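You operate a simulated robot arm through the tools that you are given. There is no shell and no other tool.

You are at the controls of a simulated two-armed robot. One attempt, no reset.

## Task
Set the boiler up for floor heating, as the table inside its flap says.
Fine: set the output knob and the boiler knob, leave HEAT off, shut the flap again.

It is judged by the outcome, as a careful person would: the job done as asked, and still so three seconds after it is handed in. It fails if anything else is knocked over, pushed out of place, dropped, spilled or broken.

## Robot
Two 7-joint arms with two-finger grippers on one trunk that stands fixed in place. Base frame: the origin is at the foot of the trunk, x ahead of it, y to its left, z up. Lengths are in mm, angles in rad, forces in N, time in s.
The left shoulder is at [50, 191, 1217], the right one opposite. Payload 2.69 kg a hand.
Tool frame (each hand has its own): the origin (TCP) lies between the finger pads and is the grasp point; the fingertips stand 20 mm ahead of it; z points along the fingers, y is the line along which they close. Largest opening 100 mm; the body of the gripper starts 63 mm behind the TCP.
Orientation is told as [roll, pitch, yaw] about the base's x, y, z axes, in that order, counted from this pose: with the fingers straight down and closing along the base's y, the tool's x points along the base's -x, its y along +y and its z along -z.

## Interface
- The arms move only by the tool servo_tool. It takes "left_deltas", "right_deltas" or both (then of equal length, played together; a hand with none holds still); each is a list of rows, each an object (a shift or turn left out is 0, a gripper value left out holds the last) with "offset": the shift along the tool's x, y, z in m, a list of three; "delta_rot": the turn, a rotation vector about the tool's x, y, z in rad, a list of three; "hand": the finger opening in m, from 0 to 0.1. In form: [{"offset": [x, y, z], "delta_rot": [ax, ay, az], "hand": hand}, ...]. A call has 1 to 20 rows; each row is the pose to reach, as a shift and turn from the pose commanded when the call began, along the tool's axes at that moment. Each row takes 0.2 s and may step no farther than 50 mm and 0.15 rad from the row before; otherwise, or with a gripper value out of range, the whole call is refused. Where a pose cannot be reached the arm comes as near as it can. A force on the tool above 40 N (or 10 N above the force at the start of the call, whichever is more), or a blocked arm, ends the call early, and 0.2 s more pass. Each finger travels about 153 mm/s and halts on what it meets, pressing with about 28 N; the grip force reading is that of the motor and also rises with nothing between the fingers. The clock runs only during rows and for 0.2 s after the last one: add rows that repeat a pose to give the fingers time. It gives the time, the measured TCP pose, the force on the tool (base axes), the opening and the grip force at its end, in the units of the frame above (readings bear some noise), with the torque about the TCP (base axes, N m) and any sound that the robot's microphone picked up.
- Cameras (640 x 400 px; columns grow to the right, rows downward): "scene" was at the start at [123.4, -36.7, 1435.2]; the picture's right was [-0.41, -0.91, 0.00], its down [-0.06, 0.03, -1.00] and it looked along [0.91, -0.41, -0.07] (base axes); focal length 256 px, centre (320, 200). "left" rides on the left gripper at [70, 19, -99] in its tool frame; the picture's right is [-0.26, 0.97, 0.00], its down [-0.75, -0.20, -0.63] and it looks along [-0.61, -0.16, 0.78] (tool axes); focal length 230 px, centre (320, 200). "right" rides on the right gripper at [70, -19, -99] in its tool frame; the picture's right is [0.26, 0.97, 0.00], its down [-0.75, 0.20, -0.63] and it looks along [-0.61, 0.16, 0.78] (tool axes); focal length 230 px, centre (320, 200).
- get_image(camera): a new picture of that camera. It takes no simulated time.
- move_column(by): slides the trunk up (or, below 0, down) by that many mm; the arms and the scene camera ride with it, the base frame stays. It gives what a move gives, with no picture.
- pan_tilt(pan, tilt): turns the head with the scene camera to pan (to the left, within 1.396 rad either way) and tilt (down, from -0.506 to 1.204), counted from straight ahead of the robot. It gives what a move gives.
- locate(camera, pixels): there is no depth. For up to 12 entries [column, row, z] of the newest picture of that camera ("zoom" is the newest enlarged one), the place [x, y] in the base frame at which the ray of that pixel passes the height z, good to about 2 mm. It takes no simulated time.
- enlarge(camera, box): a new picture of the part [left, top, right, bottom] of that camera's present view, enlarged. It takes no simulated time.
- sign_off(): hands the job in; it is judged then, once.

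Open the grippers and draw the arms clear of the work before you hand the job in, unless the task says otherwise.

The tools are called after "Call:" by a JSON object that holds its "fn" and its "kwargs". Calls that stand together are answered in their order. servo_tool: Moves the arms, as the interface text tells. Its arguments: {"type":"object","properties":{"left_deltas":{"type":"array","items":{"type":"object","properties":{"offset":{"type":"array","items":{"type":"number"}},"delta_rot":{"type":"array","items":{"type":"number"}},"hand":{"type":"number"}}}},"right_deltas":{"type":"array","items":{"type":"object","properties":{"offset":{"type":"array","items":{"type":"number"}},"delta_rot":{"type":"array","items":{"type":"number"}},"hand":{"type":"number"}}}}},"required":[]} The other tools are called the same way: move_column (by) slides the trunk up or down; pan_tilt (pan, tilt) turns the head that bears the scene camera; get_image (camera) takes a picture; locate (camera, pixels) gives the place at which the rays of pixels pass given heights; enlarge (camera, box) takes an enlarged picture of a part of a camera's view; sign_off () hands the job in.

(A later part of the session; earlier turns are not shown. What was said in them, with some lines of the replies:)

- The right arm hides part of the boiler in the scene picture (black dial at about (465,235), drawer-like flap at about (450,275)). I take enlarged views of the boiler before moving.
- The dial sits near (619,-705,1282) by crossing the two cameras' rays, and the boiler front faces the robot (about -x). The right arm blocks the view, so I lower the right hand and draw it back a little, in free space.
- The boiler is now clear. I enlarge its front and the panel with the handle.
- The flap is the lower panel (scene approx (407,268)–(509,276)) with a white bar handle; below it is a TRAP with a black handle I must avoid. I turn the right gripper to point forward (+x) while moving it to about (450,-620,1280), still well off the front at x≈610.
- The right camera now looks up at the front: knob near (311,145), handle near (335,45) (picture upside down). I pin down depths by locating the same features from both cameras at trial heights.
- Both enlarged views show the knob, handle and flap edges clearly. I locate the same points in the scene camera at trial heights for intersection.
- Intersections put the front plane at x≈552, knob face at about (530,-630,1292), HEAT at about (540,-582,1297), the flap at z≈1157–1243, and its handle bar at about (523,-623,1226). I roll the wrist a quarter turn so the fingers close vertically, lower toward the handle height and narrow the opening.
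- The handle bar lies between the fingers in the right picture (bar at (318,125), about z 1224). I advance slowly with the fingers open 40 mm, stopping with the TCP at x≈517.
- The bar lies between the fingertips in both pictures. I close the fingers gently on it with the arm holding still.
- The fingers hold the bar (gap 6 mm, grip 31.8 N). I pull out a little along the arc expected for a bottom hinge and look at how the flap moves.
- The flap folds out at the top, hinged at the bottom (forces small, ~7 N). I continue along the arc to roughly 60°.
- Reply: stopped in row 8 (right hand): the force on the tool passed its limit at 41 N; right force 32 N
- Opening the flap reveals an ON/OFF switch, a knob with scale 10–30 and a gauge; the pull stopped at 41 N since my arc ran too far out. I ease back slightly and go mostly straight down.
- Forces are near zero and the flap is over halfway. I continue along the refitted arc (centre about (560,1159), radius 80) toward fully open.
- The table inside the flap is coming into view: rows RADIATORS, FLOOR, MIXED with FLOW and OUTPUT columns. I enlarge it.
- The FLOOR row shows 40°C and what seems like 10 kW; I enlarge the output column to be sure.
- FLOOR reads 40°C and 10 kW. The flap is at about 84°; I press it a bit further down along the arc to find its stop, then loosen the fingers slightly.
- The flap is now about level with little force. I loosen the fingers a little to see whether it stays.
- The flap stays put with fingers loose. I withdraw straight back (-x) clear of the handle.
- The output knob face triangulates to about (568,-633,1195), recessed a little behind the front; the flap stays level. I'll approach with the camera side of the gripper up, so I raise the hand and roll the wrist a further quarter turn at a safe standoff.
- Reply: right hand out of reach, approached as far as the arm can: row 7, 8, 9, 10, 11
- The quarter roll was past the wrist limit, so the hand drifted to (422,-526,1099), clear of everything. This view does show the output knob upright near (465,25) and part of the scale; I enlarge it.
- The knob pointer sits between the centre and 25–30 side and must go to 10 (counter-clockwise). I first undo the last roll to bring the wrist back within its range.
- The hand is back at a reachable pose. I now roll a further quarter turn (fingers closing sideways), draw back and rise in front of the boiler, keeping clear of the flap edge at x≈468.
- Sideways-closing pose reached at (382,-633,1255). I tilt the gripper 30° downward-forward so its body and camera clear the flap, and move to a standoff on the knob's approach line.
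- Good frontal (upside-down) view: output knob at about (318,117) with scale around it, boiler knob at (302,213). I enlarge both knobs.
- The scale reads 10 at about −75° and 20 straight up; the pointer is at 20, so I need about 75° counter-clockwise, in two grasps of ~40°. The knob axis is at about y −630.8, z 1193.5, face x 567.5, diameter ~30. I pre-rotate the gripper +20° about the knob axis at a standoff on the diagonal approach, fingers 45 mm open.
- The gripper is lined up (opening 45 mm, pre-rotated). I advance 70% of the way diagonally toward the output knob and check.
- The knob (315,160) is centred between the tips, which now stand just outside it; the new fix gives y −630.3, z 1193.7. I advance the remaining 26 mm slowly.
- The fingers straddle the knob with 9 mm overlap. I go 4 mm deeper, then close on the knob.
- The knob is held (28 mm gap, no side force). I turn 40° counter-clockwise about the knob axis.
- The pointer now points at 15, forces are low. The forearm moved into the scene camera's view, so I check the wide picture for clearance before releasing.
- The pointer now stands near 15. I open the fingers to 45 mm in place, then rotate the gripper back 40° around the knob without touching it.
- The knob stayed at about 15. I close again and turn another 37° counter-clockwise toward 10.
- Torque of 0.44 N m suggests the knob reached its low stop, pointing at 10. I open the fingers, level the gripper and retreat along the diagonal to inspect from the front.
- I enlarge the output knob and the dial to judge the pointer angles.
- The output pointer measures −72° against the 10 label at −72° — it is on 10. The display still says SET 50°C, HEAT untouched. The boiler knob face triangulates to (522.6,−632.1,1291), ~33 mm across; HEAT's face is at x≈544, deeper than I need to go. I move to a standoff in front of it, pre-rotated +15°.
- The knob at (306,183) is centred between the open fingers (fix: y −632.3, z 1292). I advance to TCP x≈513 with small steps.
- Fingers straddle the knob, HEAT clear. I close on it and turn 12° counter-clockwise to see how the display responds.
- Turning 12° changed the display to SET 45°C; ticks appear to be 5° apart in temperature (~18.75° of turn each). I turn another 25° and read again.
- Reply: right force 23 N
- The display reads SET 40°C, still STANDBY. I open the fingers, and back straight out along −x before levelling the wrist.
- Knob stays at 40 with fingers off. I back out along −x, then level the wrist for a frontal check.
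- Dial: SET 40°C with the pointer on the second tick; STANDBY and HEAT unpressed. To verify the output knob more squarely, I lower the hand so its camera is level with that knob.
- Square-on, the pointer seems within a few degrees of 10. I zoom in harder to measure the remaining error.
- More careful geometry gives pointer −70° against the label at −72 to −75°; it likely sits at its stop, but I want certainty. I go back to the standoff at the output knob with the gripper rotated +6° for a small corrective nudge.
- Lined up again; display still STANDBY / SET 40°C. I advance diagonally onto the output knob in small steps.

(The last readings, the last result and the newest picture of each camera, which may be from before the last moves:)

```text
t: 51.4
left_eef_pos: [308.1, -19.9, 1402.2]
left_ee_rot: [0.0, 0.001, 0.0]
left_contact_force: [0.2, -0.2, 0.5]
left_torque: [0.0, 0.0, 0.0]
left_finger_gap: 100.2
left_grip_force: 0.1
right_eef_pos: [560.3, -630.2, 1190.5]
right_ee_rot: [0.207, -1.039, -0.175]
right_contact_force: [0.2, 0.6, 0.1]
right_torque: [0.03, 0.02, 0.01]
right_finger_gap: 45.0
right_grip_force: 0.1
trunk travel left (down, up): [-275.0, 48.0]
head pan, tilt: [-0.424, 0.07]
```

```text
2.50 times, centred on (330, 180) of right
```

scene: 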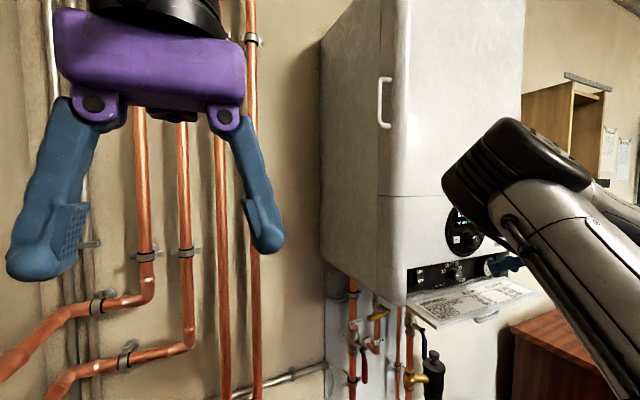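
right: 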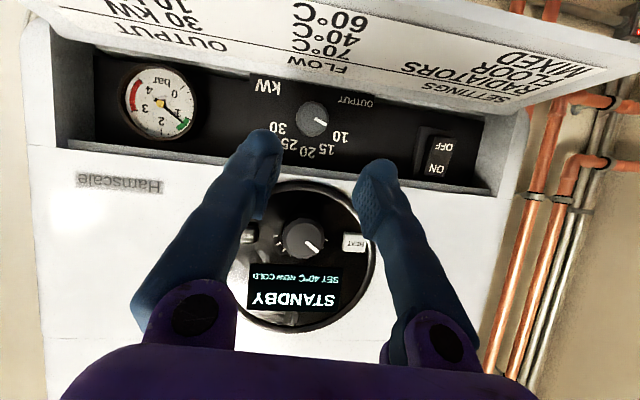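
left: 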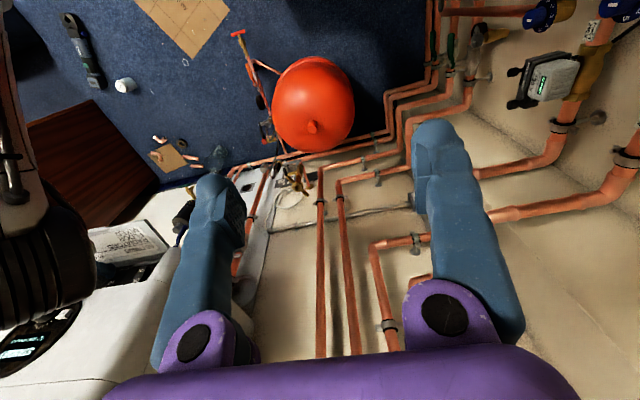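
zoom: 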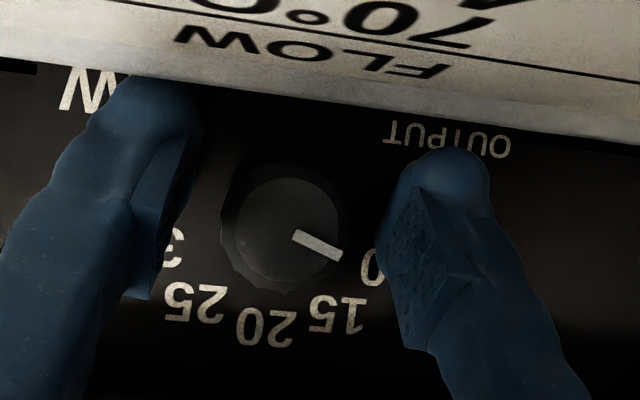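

TCP is 3 mm low; I raise it to the knob axis, close, and turn about 7° further counter-clockwise while watching the torque.

Call:
{"fn": "servo_tool", "kwargs": {"right_deltas": [{"offset": [-0.0021, 0.0003, -0.0024]}, {"offset": [-0.0021, 0.0003, -0.0024], "hand": 0.035}, {"offset": [-0.0021, 0.0003, -0.0024], "hand": 0.03}, {"offset": [-0.0021, 0.0003, -0.0024], "hand": 0.025}, {"offset": [-0.0021, 0.0003, -0.0024], "hand": 0.02}, {"offset": [-0.0021, 0.0003, -0.0024], "hand": 0.015}]}}

Call:
{"fn": "enlarge", "kwargs": {"camera": "right", "box": [240, 100, 420, 260]}}

Call:
{"fn": "servo_tool", "kwargs": {"right_deltas": [{"delta_rot": [0.0305, 0, -0.0528], "hand": 0.015}, {"delta_rot": [0.061, 0, -0.1057], "hand": 0.015}, {"delta_rot": [0.061, 0, -0.1057], "hand": 0.015}]}}

Call:
{"fn": "enlarge", "kwargs": {"camera": "right", "box": [240, 100, 420, 260]}}

```text
t: 52.8
left_eef_pos: [307.6, -19.0, 1402.5]
left_ee_rot: [-0.001, 0.0, 0.0]
left_contact_force: [-0.2, -0.1, 0.1]
left_torque: [0.02, -0.01, 0.0]
left_finger_gap: 99.8
left_grip_force: 0.2
right_eef_pos: [559.5, -629.4, 1195.6]
right_ee_rot: [0.209, -1.041, -0.177]
right_contact_force: [2.4, -6.2, 1.9]
right_torque: [0.01, 0.02, -0.13]
right_finger_gap: 27.8
right_grip_force: 45.5
trunk travel left (down, up): [-275.0, 48.0]
head pan, tilt: [-0.424, 0.07]
```

```text
2.50 times, centred on (330, 180) of right
```

zoom: 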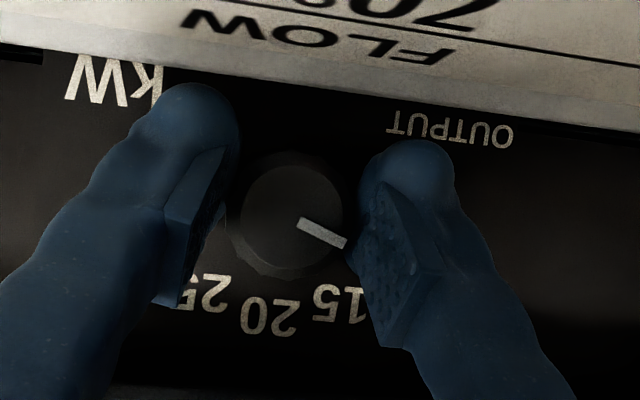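

```text
t: 53.6
left_eef_pos: [307.8, -19.2, 1402.5]
left_ee_rot: [0.0, 0.001, 0.001]
left_contact_force: [0.1, -0.1, 0.8]
left_torque: [0.02, 0.0, -0.02]
left_finger_gap: 99.9
left_grip_force: 0.2
right_eef_pos: [559.6, -630.7, 1192.3]
right_ee_rot: [-0.034, -1.046, 0.033]
right_contact_force: [-1.6, -0.2, -6.3]
right_torque: [0.44, -0.26, -0.06]
right_finger_gap: 27.7
right_grip_force: 45.5
trunk travel left (down, up): [-275.0, 48.0]
head pan, tilt: [-0.424, 0.07]
```

```text
2.50 times, centred on (330, 180) of right
```

zoom: 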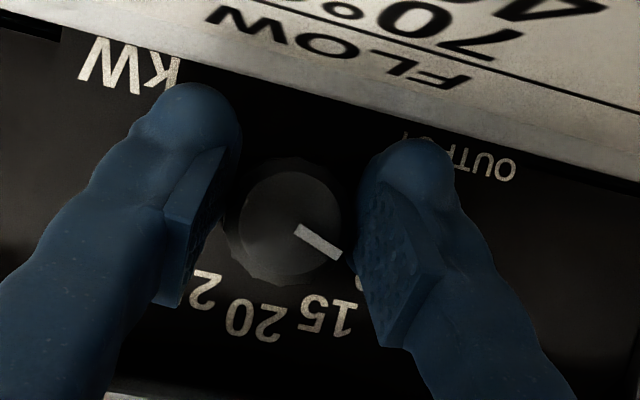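

The torque again rises to 0.44 N m after a tiny motion: the knob is against its low stop, at 10. I release and retreat along the diagonal.

Call:
{"fn": "servo_tool", "kwargs": {"right_deltas": [{"hand": 0.035}, {"hand": 0.045}, {"hand": 0.045}, {"offset": [0, 0, -0.015]}, {"offset": [0, 0, -0.03]}, {"offset": [0, 0, -0.05]}, {"offset": [0, 0, -0.075]}, {"offset": [0, 0, -0.1]}, {"offset": [0, 0, -0.13]}, {"offset": [0, 0, -0.13]}]}}

Call:
{"fn": "get_image", "kwargs": {"camera": "right"}}

Call:
{"fn": "enlarge", "kwargs": {"camera": "right", "box": [256, 70, 384, 150]}}

```text
t: 55.8
left_eef_pos: [308.4, -18.5, 1401.9]
left_ee_rot: [-0.001, -0.001, -0.001]
left_contact_force: [0.3, 0.4, 0.4]
left_torque: [0.0, -0.02, 0.0]
left_finger_gap: 99.9
left_grip_force: 0.1
right_eef_pos: [443.4, -628.6, 1258.8]
right_ee_rot: [-0.034, -1.049, 0.033]
right_contact_force: [0.3, -0.5, 0.8]
right_torque: [-0.01, 0.0, 0.0]
right_finger_gap: 45.1
right_grip_force: 0.0
trunk travel left (down, up): [-275.0, 48.0]
head pan, tilt: [-0.424, 0.07]
```

```text
taken
```

right: 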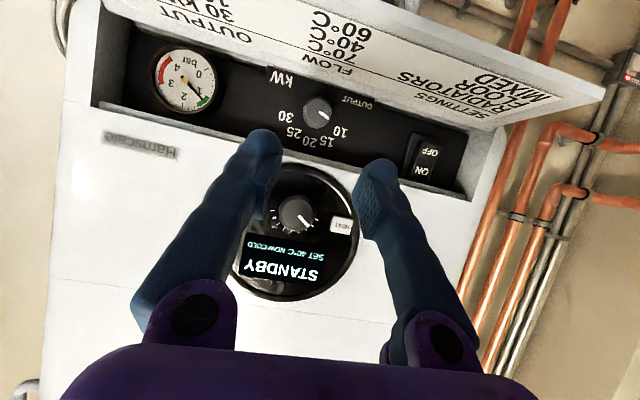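

```text
5.00 times, centred on (320, 110) of right
```

zoom: 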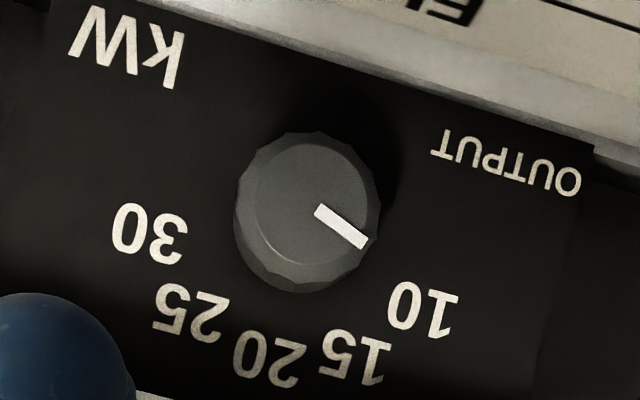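

Both knobs are set. Now to close the flap: I back off and level the gripper to point straight ahead, then roll it so the fingers close vertically for the flap handle.

Call:
{"fn": "servo_tool", "kwargs": {"right_deltas": [{"offset": [0.01, 0.001, -0.017], "delta_rot": [0, -0.1, 0]}, {"offset": [0.02, 0.003, -0.035], "delta_rot": [0, -0.21, 0]}, {"offset": [0.0315, 0.006, -0.0546], "delta_rot": [0, -0.32, 0]}, {"offset": [0.0315, 0.006, -0.0546], "delta_rot": [0, -0.42, 0]}, {"offset": [0.0315, 0.006, -0.0546], "delta_rot": [0, -0.5236, 0]}, {"offset": [0.0315, 0.006, -0.0546], "delta_rot": [0, -0.5236, 0]}]}}

Call:
{"fn": "servo_tool", "kwargs": {"right_deltas": [{"offset": [0.012, 0, 0], "delta_rot": [0, 0, 0.143], "hand": 0.04}, {"offset": [0.024, 0, 0], "delta_rot": [0, 0, 0.286], "hand": 0.03}, {"offset": [0.036, 0, 0], "delta_rot": [0, 0, 0.428], "hand": 0.025}, {"offset": [0.048, 0, 0], "delta_rot": [0, 0, 0.571], "hand": 0.025}, {"offset": [0.06, 0, 0], "delta_rot": [0, 0, 0.714], "hand": 0.025}, {"offset": [0.072, 0, 0], "delta_rot": [0, 0, 0.857], "hand": 0.025}, {"offset": [0.084, 0, 0], "delta_rot": [0, 0, 1.0], "hand": 0.025}, {"offset": [0.096, 0, 0], "delta_rot": [0, 0, 1.142], "hand": 0.025}, {"offset": [0.108, 0, 0], "delta_rot": [0, 0, 1.285], "hand": 0.025}, {"offset": [0.12, 0, 0], "delta_rot": [0, 0, 1.428], "hand": 0.025}, {"offset": [0.133, 0, 0], "delta_rot": [0, 0, 1.571], "hand": 0.025}]}}

Call:
{"fn": "get_image", "kwargs": {"camera": "right"}}

Call:
{"fn": "enlarge", "kwargs": {"camera": "scene", "box": [390, 190, 550, 330]}}

```text
t: 57.2
left_eef_pos: [307.1, -18.5, 1402.3]
left_ee_rot: [0.0, 0.0, 0.001]
left_contact_force: [0.0, -0.3, 0.1]
left_torque: [-0.01, -0.01, 0.03]
left_finger_gap: 100.2
left_grip_force: 0.1
right_eef_pos: [380.9, -622.0, 1259.3]
right_ee_rot: [-1.776, -1.551, 1.782]
right_contact_force: [0.0, -0.6, 0.0]
right_torque: [0.0, 0.0, -0.01]
right_finger_gap: 44.8
right_grip_force: 0.0
trunk travel left (down, up): [-275.0, 48.0]
head pan, tilt: [-0.424, 0.07]
```

```text
t: 59.6
left_eef_pos: [307.7, -19.6, 1402.3]
left_ee_rot: [0.0, 0.0, -0.001]
left_contact_force: [0.4, 0.0, 0.2]
left_torque: [0.0, 0.01, 0.02]
left_finger_gap: 100.2
left_grip_force: 0.0
right_eef_pos: [383.5, -623.4, 1125.1]
right_ee_rot: [1.573, -0.016, -1.567]
right_contact_force: [0.0, 0.2, 0.3]
right_torque: [0.0, -0.01, 0.0]
right_finger_gap: 25.3
right_grip_force: 0.0
trunk travel left (down, up): [-275.0, 48.0]
head pan, tilt: [-0.424, 0.07]
```

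```text
taken
```

right: 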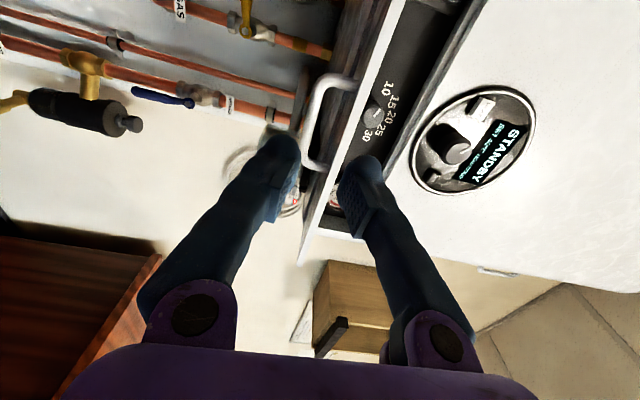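

```text
2.86 times, centred on (470, 260) of scene
```

zoom: 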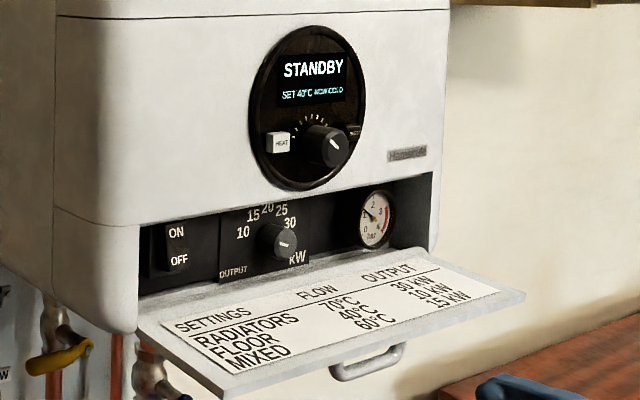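

The hand is at the same place from which I withdrew earlier (bar at about (330,120) in the right picture, slots between the fingers). I narrow the fingers to 19 mm and advance part way.

Call:
{"fn": "servo_tool", "kwargs": {"right_deltas": [{"offset": [0, -0.001, 0.01], "hand": 0.019}, {"offset": [0, -0.002, 0.03], "hand": 0.019}, {"offset": [0, -0.002, 0.05], "hand": 0.019}, {"offset": [0, -0.002, 0.065], "hand": 0.019}, {"offset": [0, -0.002, 0.075], "hand": 0.019}]}}

Call:
{"fn": "get_image", "kwargs": {"camera": "right"}}

Call:
{"fn": "enlarge", "kwargs": {"camera": "scene", "box": [430, 240, 550, 340]}}

```text
t: 60.8
left_eef_pos: [306.0, -18.7, 1401.7]
left_ee_rot: [0.0, 0.0, 0.0]
left_contact_force: [-0.8, 0.5, 0.0]
left_torque: [0.0, -0.02, -0.04]
left_finger_gap: 100.4
left_grip_force: 0.0
right_eef_pos: [455.6, -624.2, 1124.7]
right_ee_rot: [1.573, -0.019, -1.569]
right_contact_force: [-6.6, 1.4, -1.3]
right_torque: [-0.03, -0.14, 0.0]
right_finger_gap: 17.7
right_grip_force: 0.1
trunk travel left (down, up): [-275.0, 48.0]
head pan, tilt: [-0.424, 0.07]
```

```text
taken
```

right: 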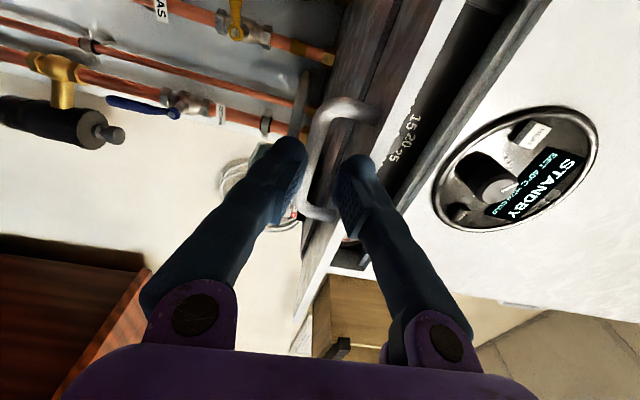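

```text
4.00 times, centred on (490, 290) of scene
```

zoom: 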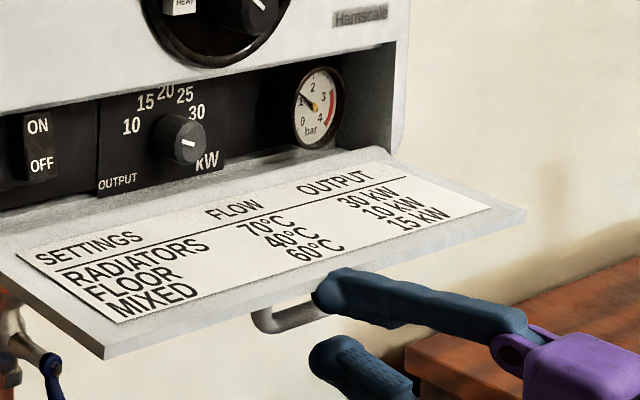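

A 6.6 N push back indicates the upper fingertip is brushing the flap's front edge. I back off, drop 4 mm and advance again in small steps.

Call:
{"fn": "servo_tool", "kwargs": {"right_deltas": [{"offset": [0, 0, -0.012]}, {"offset": [0, -0.005, -0.012]}, {"offset": [0, -0.005, -0.004]}, {"offset": [0, -0.005, 0.004]}, {"offset": [0, -0.005, 0.01]}]}}

Call:
{"fn": "get_image", "kwargs": {"camera": "right"}}

Call:
{"fn": "enlarge", "kwargs": {"camera": "scene", "box": [430, 240, 550, 340]}}

```text
t: 62.0
left_eef_pos: [308.7, -18.8, 1402.3]
left_ee_rot: [0.001, 0.001, 0.0]
left_contact_force: [-0.7, -0.1, -0.6]
left_torque: [0.02, 0.0, 0.0]
left_finger_gap: 99.9
left_grip_force: 0.0
right_eef_pos: [468.9, -625.3, 1118.3]
right_ee_rot: [1.574, -0.018, -1.568]
right_contact_force: [-0.5, -0.5, -0.6]
right_torque: [-0.01, 0.04, 0.0]
right_finger_gap: 18.9
right_grip_force: 0.1
trunk travel left (down, up): [-275.0, 48.0]
head pan, tilt: [-0.424, 0.07]
```

```text
taken
```

right: 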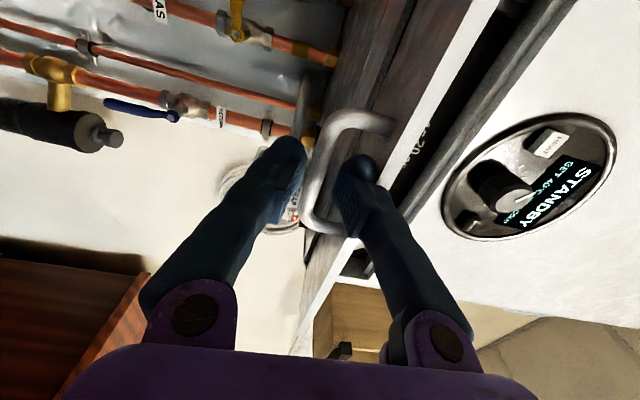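

```text
4.00 times, centred on (490, 290) of scene
```

zoom: 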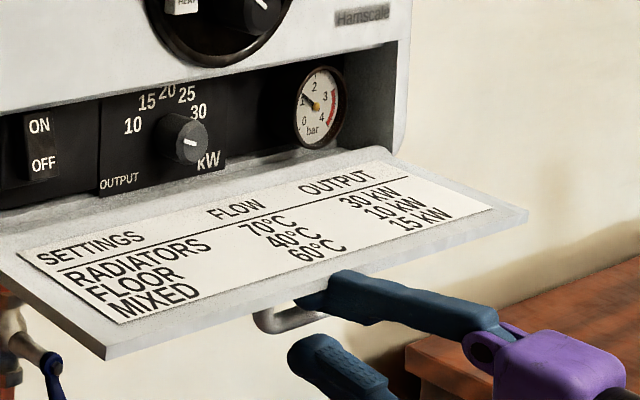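

No contact now; the upper finger slides under the flap with the bar between the fingers. I advance the last 22 mm and close on the bar.

Call:
{"fn": "servo_tool", "kwargs": {"right_deltas": [{"offset": [0, 0, 0.008]}, {"offset": [0, 0.0005, 0.016]}, {"offset": [0, 0.001, 0.022]}, {"offset": [0, 0.002, 0.022], "hand": 0.012}, {"offset": [0, 0.003, 0.022], "hand": 0.006}, {"offset": [0, 0.003, 0.022], "hand": 0.0}, {"offset": [0, 0.003, 0.022], "hand": 0.0}]}}

Call:
{"fn": "get_image", "kwargs": {"camera": "right"}}

Call:
{"fn": "enlarge", "kwargs": {"camera": "scene", "box": [430, 240, 550, 340]}}

```text
t: 63.6
left_eef_pos: [306.5, -19.1, 1402.0]
left_ee_rot: [0.0, 0.0, -0.001]
left_contact_force: [-0.3, -1.4, 0.3]
left_torque: [0.04, 0.02, -0.04]
left_finger_gap: 99.8
left_grip_force: 0.1
right_eef_pos: [491.6, -625.5, 1121.7]
right_ee_rot: [1.572, -0.016, -1.567]
right_contact_force: [-0.8, 1.2, -2.1]
right_torque: [0.87, 0.03, -0.15]
right_finger_gap: 6.0
right_grip_force: 30.7
trunk travel left (down, up): [-275.0, 48.0]
head pan, tilt: [-0.424, 0.07]
```

```text
taken
```

right: 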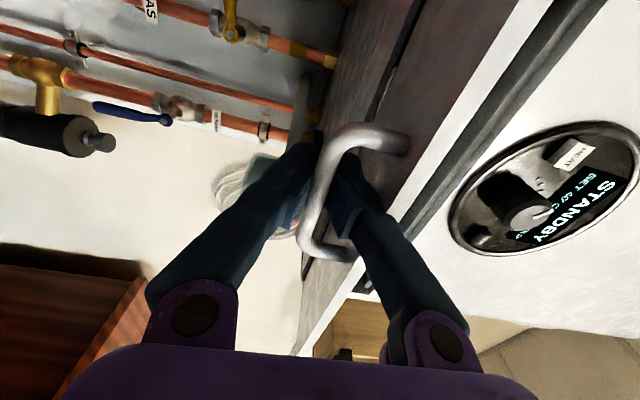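

```text
4.00 times, centred on (490, 290) of scene
```

zoom: 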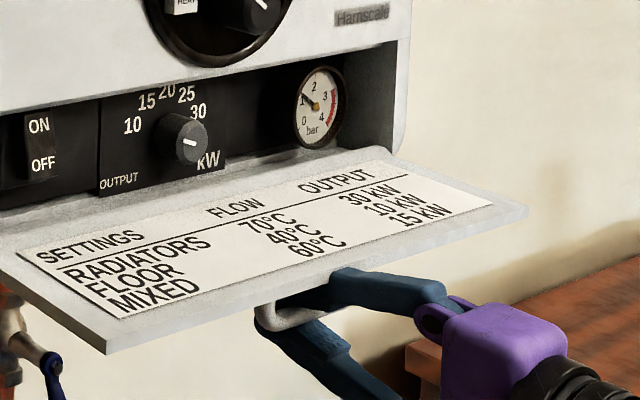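

The bar is gripped (gap 6 mm). I swing the flap back up along the arc recorded while opening, first to about halfway.

Call:
{"fn": "servo_tool", "kwargs": {"right_deltas": [{"offset": [0, 0.0052, -0.0028], "hand": 0.0}, {"offset": [0, 0.0104, -0.0052], "hand": 0.0}, {"offset": [0, 0.0171, -0.0076], "hand": 0.0}, {"offset": [0, 0.0241, -0.0094], "hand": 0.0}, {"offset": [0, 0.0311, -0.0105], "hand": 0.0}, {"offset": [0, 0.0383, -0.0109], "hand": 0.0}, {"offset": [0, 0.0455, -0.0107], "hand": 0.0}, {"offset": [0, 0.0526, -0.0098], "hand": 0.0}]}}

Call:
{"fn": "enlarge", "kwargs": {"camera": "scene", "box": [410, 220, 530, 320]}}

```text
t: 65.4
left_eef_pos: [311.6, -22.3, 1400.4]
left_ee_rot: [0.003, 0.003, 0.0]
left_contact_force: [0.4, 0.3, -0.2]
left_torque: [0.0, 0.0, -0.01]
left_finger_gap: 99.6
left_grip_force: 0.0
right_eef_pos: [483.5, -625.5, 1171.9]
right_ee_rot: [1.569, -0.015, -1.568]
right_contact_force: [19.2, -5.1, -5.8]
right_torque: [0.63, 0.09, -0.34]
right_finger_gap: 6.1
right_grip_force: 29.7
trunk travel left (down, up): [-275.0, 48.0]
head pan, tilt: [-0.424, 0.07]
```

```text
4.00 times, centred on (470, 270) of scene
```

zoom: 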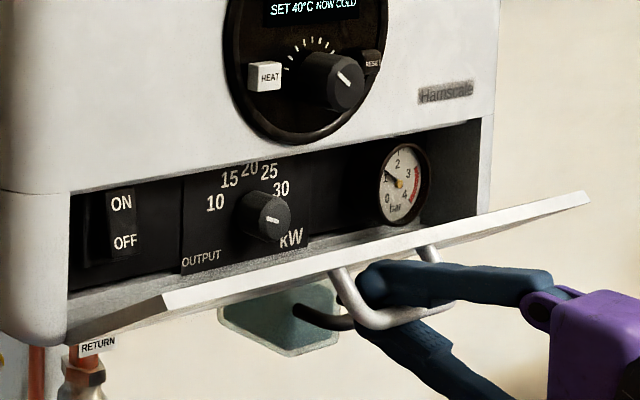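

The flap follows nicely; a 19 N outward pull shows my arc is 2–3 mm too wide, so I shift it inward and continue toward closed.

Call:
{"fn": "servo_tool", "kwargs": {"right_deltas": [{"offset": [0, 0.0071, 0.0045], "hand": 0.0}, {"offset": [0, 0.0139, 0.0067], "hand": 0.0}, {"offset": [0, 0.0205, 0.0092], "hand": 0.0}, {"offset": [0, 0.0268, 0.0122], "hand": 0.0}, {"offset": [0, 0.0327, 0.0157], "hand": 0.0}, {"offset": [0, 0.0382, 0.0197], "hand": 0.0}, {"offset": [0, 0.0418, 0.023], "hand": 0.0}]}}

Call:
{"fn": "enlarge", "kwargs": {"camera": "scene", "box": [410, 220, 530, 320]}}

```text
t: 67.0
left_eef_pos: [311.9, -21.3, 1400.3]
left_ee_rot: [0.002, 0.003, -0.001]
left_contact_force: [0.1, 0.1, 0.4]
left_torque: [-0.01, 0.01, 0.01]
left_finger_gap: 100.0
left_grip_force: 0.0
right_eef_pos: [506.6, -625.4, 1213.8]
right_ee_rot: [1.566, -0.015, -1.565]
right_contact_force: [15.6, 0.6, -20.0]
right_torque: [0.4, 0.02, -0.36]
right_finger_gap: 5.8
right_grip_force: 30.1
trunk travel left (down, up): [-275.0, 48.0]
head pan, tilt: [-0.424, 0.07]
```

```text
4.00 times, centred on (470, 270) of scene
```

zoom: 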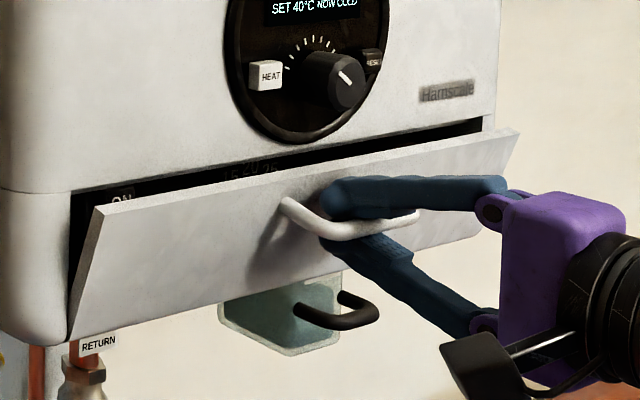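

The flap is nearly shut; forces (16 N, −20 N) say I'm lifting slightly too much. I continue mostly inward with less lift.

Call:
{"fn": "servo_tool", "kwargs": {"right_deltas": [{"offset": [0, 0.0005, 0.004], "hand": 0.0}, {"offset": [0, 0.0015, 0.0075], "hand": 0.0}, {"offset": [0, 0.003, 0.011], "hand": 0.0}, {"offset": [0, 0.0045, 0.014], "hand": 0.0}, {"offset": [0, 0.0045, 0.014], "hand": 0.0}]}}

Call:
{"fn": "enlarge", "kwargs": {"camera": "scene", "box": [410, 220, 530, 320]}}

```text
t: 68.2
left_eef_pos: [308.6, -19.8, 1401.6]
left_ee_rot: [0.002, 0.002, 0.0]
left_contact_force: [-0.9, -0.1, 0.0]
left_torque: [0.0, 0.01, -0.01]
left_finger_gap: 100.1
left_grip_force: 0.1
right_eef_pos: [518.3, -624.9, 1222.2]
right_ee_rot: [1.575, -0.017, -1.569]
right_contact_force: [3.2, -4.0, -4.1]
right_torque: [0.29, -0.01, 0.07]
right_finger_gap: 5.9
right_grip_force: 29.7
trunk travel left (down, up): [-275.0, 48.0]
head pan, tilt: [-0.424, 0.07]
```

```text
4.00 times, centred on (470, 270) of scene
```

zoom: 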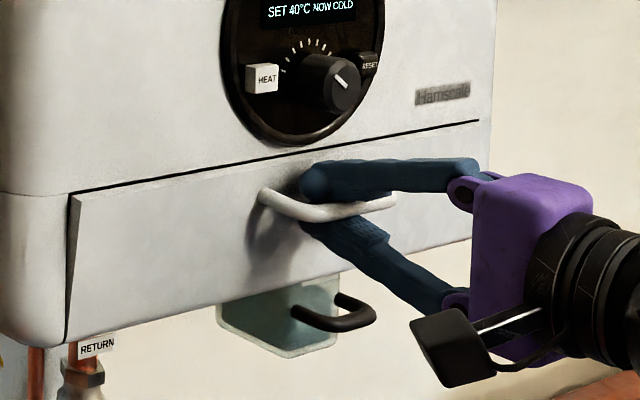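

The flap is a few degrees from shut. I push further inward a few millimetres.

Call:
{"fn": "servo_tool", "kwargs": {"right_deltas": [{"offset": [0, 0.0005, 0.002], "hand": 0.0}, {"offset": [0, 0.001, 0.004], "hand": 0.0}, {"offset": [0, 0.0015, 0.006], "hand": 0.0}, {"offset": [0, 0.002, 0.008], "hand": 0.0}, {"offset": [0, 0.002, 0.008], "hand": 0.0}]}}

Call:
{"fn": "enlarge", "kwargs": {"camera": "scene", "box": [410, 220, 530, 320]}}

```text
t: 69.4
left_eef_pos: [306.6, -20.1, 1402.8]
left_ee_rot: [0.001, 0.0, 0.002]
left_contact_force: [-0.2, 0.1, 0.1]
left_torque: [-0.01, 0.01, -0.01]
left_finger_gap: 100.0
left_grip_force: 0.0
right_eef_pos: [524.8, -623.5, 1224.5]
right_ee_rot: [1.573, -0.016, -1.568]
right_contact_force: [-0.3, -3.9, 4.7]
right_torque: [0.07, -0.02, 0.27]
right_finger_gap: 5.9
right_grip_force: 29.2
trunk travel left (down, up): [-275.0, 48.0]
head pan, tilt: [-0.424, 0.07]
```

```text
4.00 times, centred on (470, 270) of scene
```

zoom: 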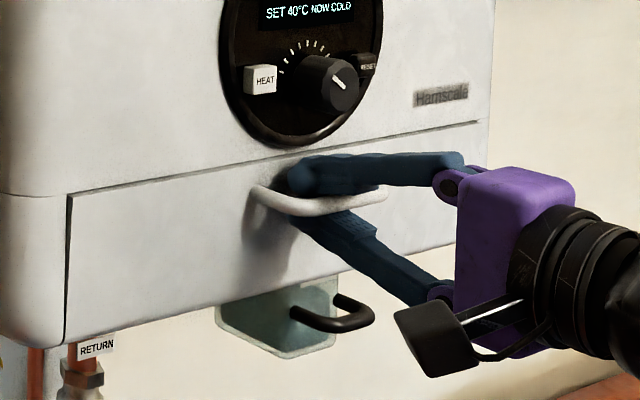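

It looks flush but with no pushing force yet. I press a few millimetres more to seat it fully, watching the force.

Call:
{"fn": "servo_tool", "kwargs": {"right_deltas": [{"offset": [0, 0, 0.002], "hand": 0.0}, {"offset": [0, 0, 0.004], "hand": 0.0}, {"offset": [0, 0, 0.005], "hand": 0.0}, {"offset": [0, 0, 0.005], "hand": 0.0}]}}

Call:
{"fn": "enlarge", "kwargs": {"camera": "scene", "box": [400, 230, 520, 330]}}

Call:
{"fn": "get_image", "kwargs": {"camera": "right"}}

```text
t: 70.4
left_eef_pos: [307.3, -17.8, 1402.0]
left_ee_rot: [0.001, 0.001, 0.001]
left_contact_force: [-1.1, 0.0, -0.2]
left_torque: [-0.02, 0.02, -0.03]
left_finger_gap: 100.1
left_grip_force: 0.0
right_eef_pos: [531.0, -623.4, 1225.4]
right_ee_rot: [1.575, -0.017, -1.567]
right_contact_force: [-0.1, 0.8, 2.7]
right_torque: [0.05, -0.01, -0.01]
right_finger_gap: 0.0
right_grip_force: 29.5
trunk travel left (down, up): [-275.0, 48.0]
head pan, tilt: [-0.424, 0.07]
```

```text
4.00 times, centred on (460, 280) of scene
```

zoom: 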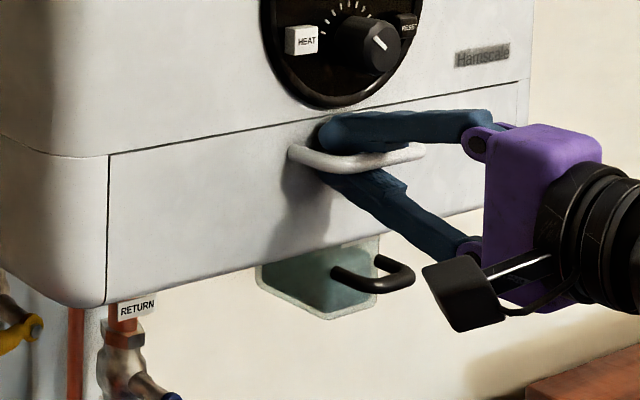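

```text
taken
```

right: 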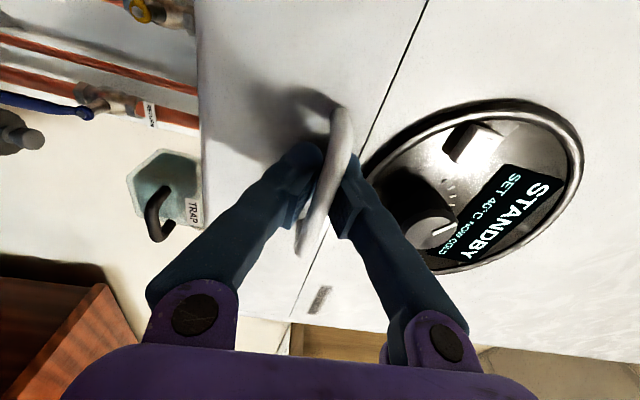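

The fingers slipped past the bar (gap 0) and the flap looks flush: thin even seam. I open just 20 mm (as worked before) and withdraw straight back, then check that the flap stays shut.

Call:
{"fn": "servo_tool", "kwargs": {"right_deltas": [{"offset": [0, 0, 0], "hand": 0.01}, {"offset": [0, 0, 0], "hand": 0.02}, {"offset": [0, 0, -0.002], "hand": 0.022}, {"offset": [0, 0, -0.006], "hand": 0.022}, {"offset": [0, 0, -0.012], "hand": 0.024}, {"offset": [0, 0, -0.02], "hand": 0.03}]}}

Call:
{"fn": "enlarge", "kwargs": {"camera": "scene", "box": [400, 230, 520, 330]}}

Call:
{"fn": "get_image", "kwargs": {"camera": "right"}}

```text
t: 71.8
left_eef_pos: [306.6, -18.5, 1401.6]
left_ee_rot: [0.0, 0.0, 0.0]
left_contact_force: [-0.3, 0.3, 0.1]
left_torque: [0.0, -0.02, 0.04]
left_finger_gap: 100.0
left_grip_force: 0.0
right_eef_pos: [509.6, -622.1, 1223.3]
right_ee_rot: [1.573, -0.02, -1.569]
right_contact_force: [-0.4, 0.5, 0.9]
right_torque: [0.01, -0.01, -0.01]
right_finger_gap: 29.8
right_grip_force: 0.0
trunk travel left (down, up): [-275.0, 48.0]
head pan, tilt: [-0.424, 0.07]
```

```text
4.00 times, centred on (460, 280) of scene
```

zoom: 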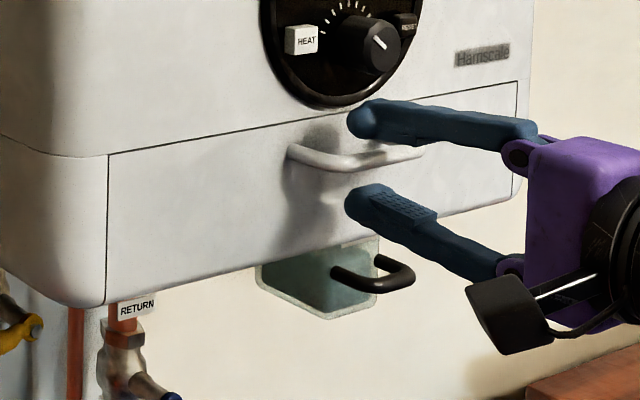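

```text
taken
```

right: 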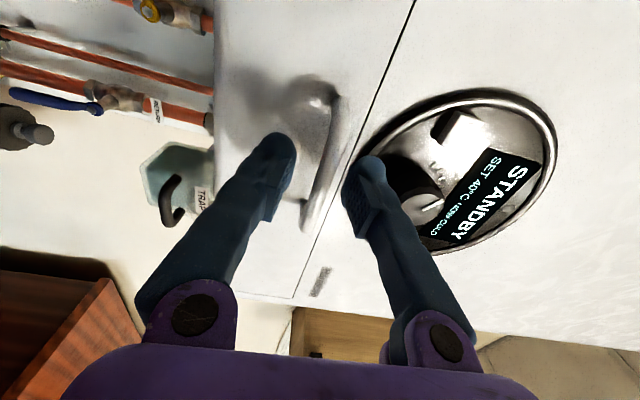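

The flap stays shut and the display reads STANDBY, SET 40°C. I withdraw further to x≈430 and compare the seam with the original view.

Call:
{"fn": "servo_tool", "kwargs": {"right_deltas": [{"offset": [0, 0, -0.02], "hand": 0.03}, {"offset": [0, 0, -0.04], "hand": 0.03}, {"offset": [0, 0, -0.06], "hand": 0.03}, {"offset": [0, 0, -0.08], "hand": 0.02}, {"offset": [0, 0, -0.08], "hand": 0.0}]}}

Call:
{"fn": "enlarge", "kwargs": {"camera": "scene", "box": [400, 190, 528, 320]}}

Call:
{"fn": "enlarge", "kwargs": {"camera": "right", "box": [200, 0, 560, 260]}}

```text
t: 73.0
left_eef_pos: [307.5, -18.7, 1401.4]
left_ee_rot: [-0.001, -0.001, -0.001]
left_contact_force: [0.7, 0.7, 1.0]
left_torque: [-0.02, 0.01, 0.02]
left_finger_gap: 99.9
left_grip_force: 0.0
right_eef_pos: [429.7, -622.1, 1223.2]
right_ee_rot: [1.573, -0.016, -1.568]
right_contact_force: [-0.5, -0.6, -0.6]
right_torque: [0.0, 0.01, 0.04]
right_finger_gap: 0.1
right_grip_force: 27.6
trunk travel left (down, up): [-275.0, 48.0]
head pan, tilt: [-0.424, 0.07]
```

```text
3.08 times, centred on (464, 255) of scene
```

zoom: 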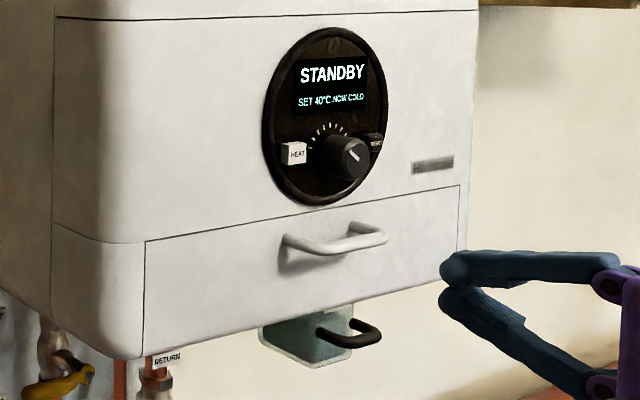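

```text
1.54 times, centred on (380, 130) of right
```

zoom: 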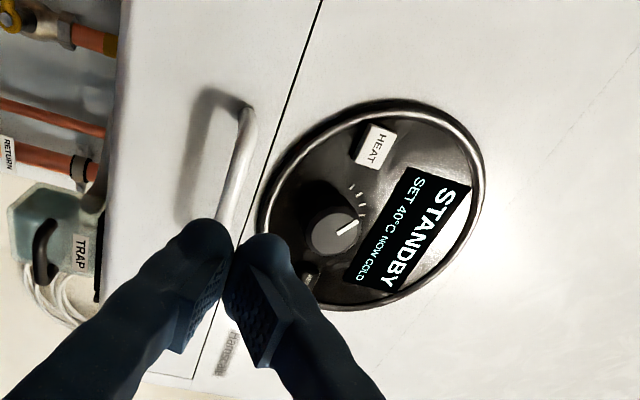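

The seam and handle match the original closed view, display reads STANDBY / SET 40°C. I zoom on the seam to be certain it's fully shut.

Call:
{"fn": "enlarge", "kwargs": {"camera": "scene", "box": [400, 245, 464, 285]}}

Call:
{"fn": "enlarge", "kwargs": {"camera": "scene", "box": [456, 235, 520, 285]}}

```text
10.00 times, centred on (432, 265) of scene
```

zoom: 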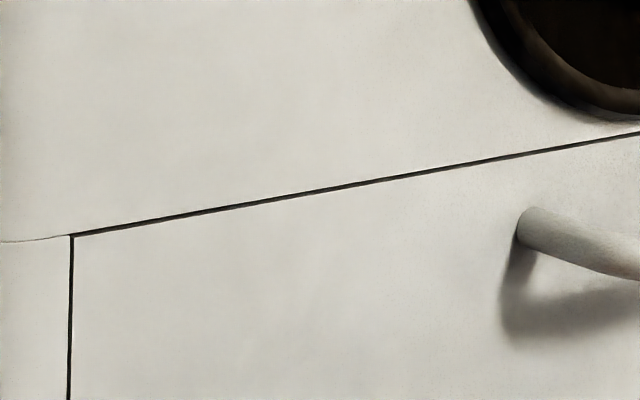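

```text
8.00 times, centred on (488, 260) of scene
```

zoom: 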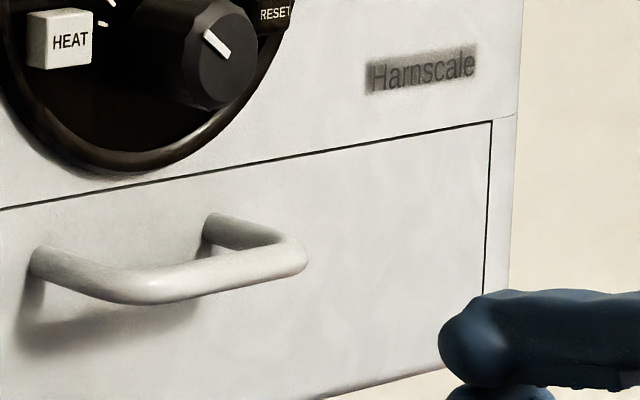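

The flap is flush all round, output set to 10, dial at 40°C, HEAT untouched. I open the right gripper and draw the arm back, clear of the boiler.

Call:
{"fn": "servo_tool", "kwargs": {"right_deltas": [{"offset": [0.0, 0, -0.025], "hand": 0.03}, {"offset": [0.0, 0, -0.05], "hand": 0.06}, {"offset": [0.02, 0, -0.06], "hand": 0.1}, {"offset": [0.05, -0.01, -0.07], "hand": 0.1}, {"offset": [0.08, -0.02, -0.08], "hand": 0.1}, {"offset": [0.1, -0.03, -0.08], "hand": 0.1}, {"offset": [0.1, -0.03, -0.08], "hand": 0.1}]}}

Call:
{"fn": "get_image", "kwargs": {"camera": "scene"}}

Call:
{"fn": "enlarge", "kwargs": {"camera": "scene", "box": [400, 190, 528, 320]}}

```text
t: 74.6
left_eef_pos: [308.2, -18.3, 1400.1]
left_ee_rot: [0.0, 0.002, 0.0]
left_contact_force: [0.9, -0.1, -0.2]
left_torque: [0.0, 0.01, -0.02]
left_finger_gap: 99.8
left_grip_force: 0.1
right_eef_pos: [349.2, -522.8, 1191.0]
right_ee_rot: [1.574, -0.017, -1.566]
right_contact_force: [0.0, 0.3, -0.2]
right_torque: [-0.01, 0.03, -0.02]
right_finger_gap: 100.1
right_grip_force: 0.0
trunk travel left (down, up): [-275.0, 48.0]
head pan, tilt: [-0.424, 0.07]
```

```text
taken
```

scene: 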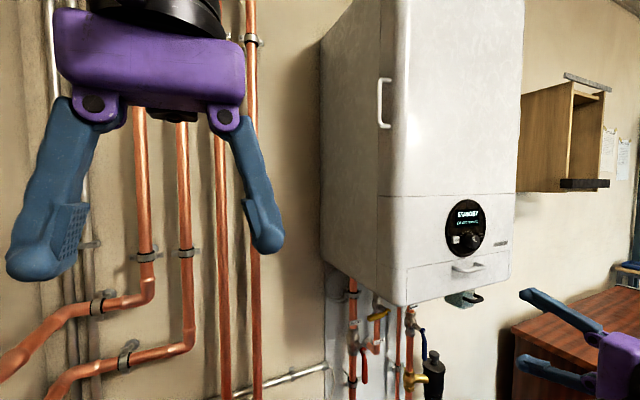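

```text
3.08 times, centred on (464, 255) of scene
```

zoom: 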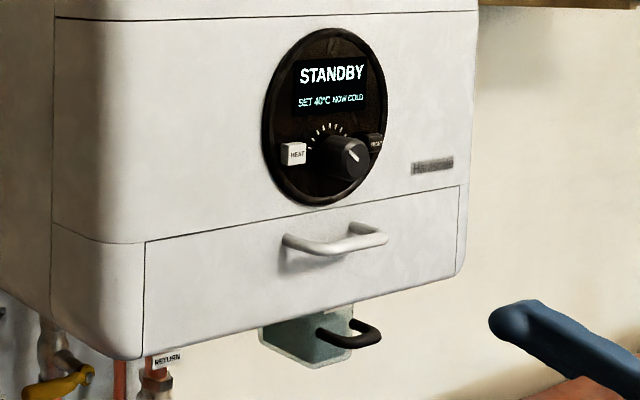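

The boiler shows STANDBY, SET 40°C, HEAT off, flap shut, trap handle where it was; both grippers are open and clear. I hand the job in.

Call:
{"fn": "sign_off", "kwargs": {}}

```text
The job is handed in.
```

The boiler is set for floor heating as the table inside its flap says: 40°C flow and 10 kW output. The job is handed in.

- **Output knob:** turned from 20 to 10 kW. It rests against its low stop, with the pointer at the 10 mark.
- **Boiler knob:** turned from 50 to 40. The display read "SET 40°C" after I let go.
- **HEAT:** not pressed; the display still read "STANDBY" at the end.
- **Flap:** shut again, with the seam even all round and matching how it looked at the start.

Nothing else was moved. The right arm is drawn back with its gripper open, and the left arm stayed where it was, clear of the boiler.
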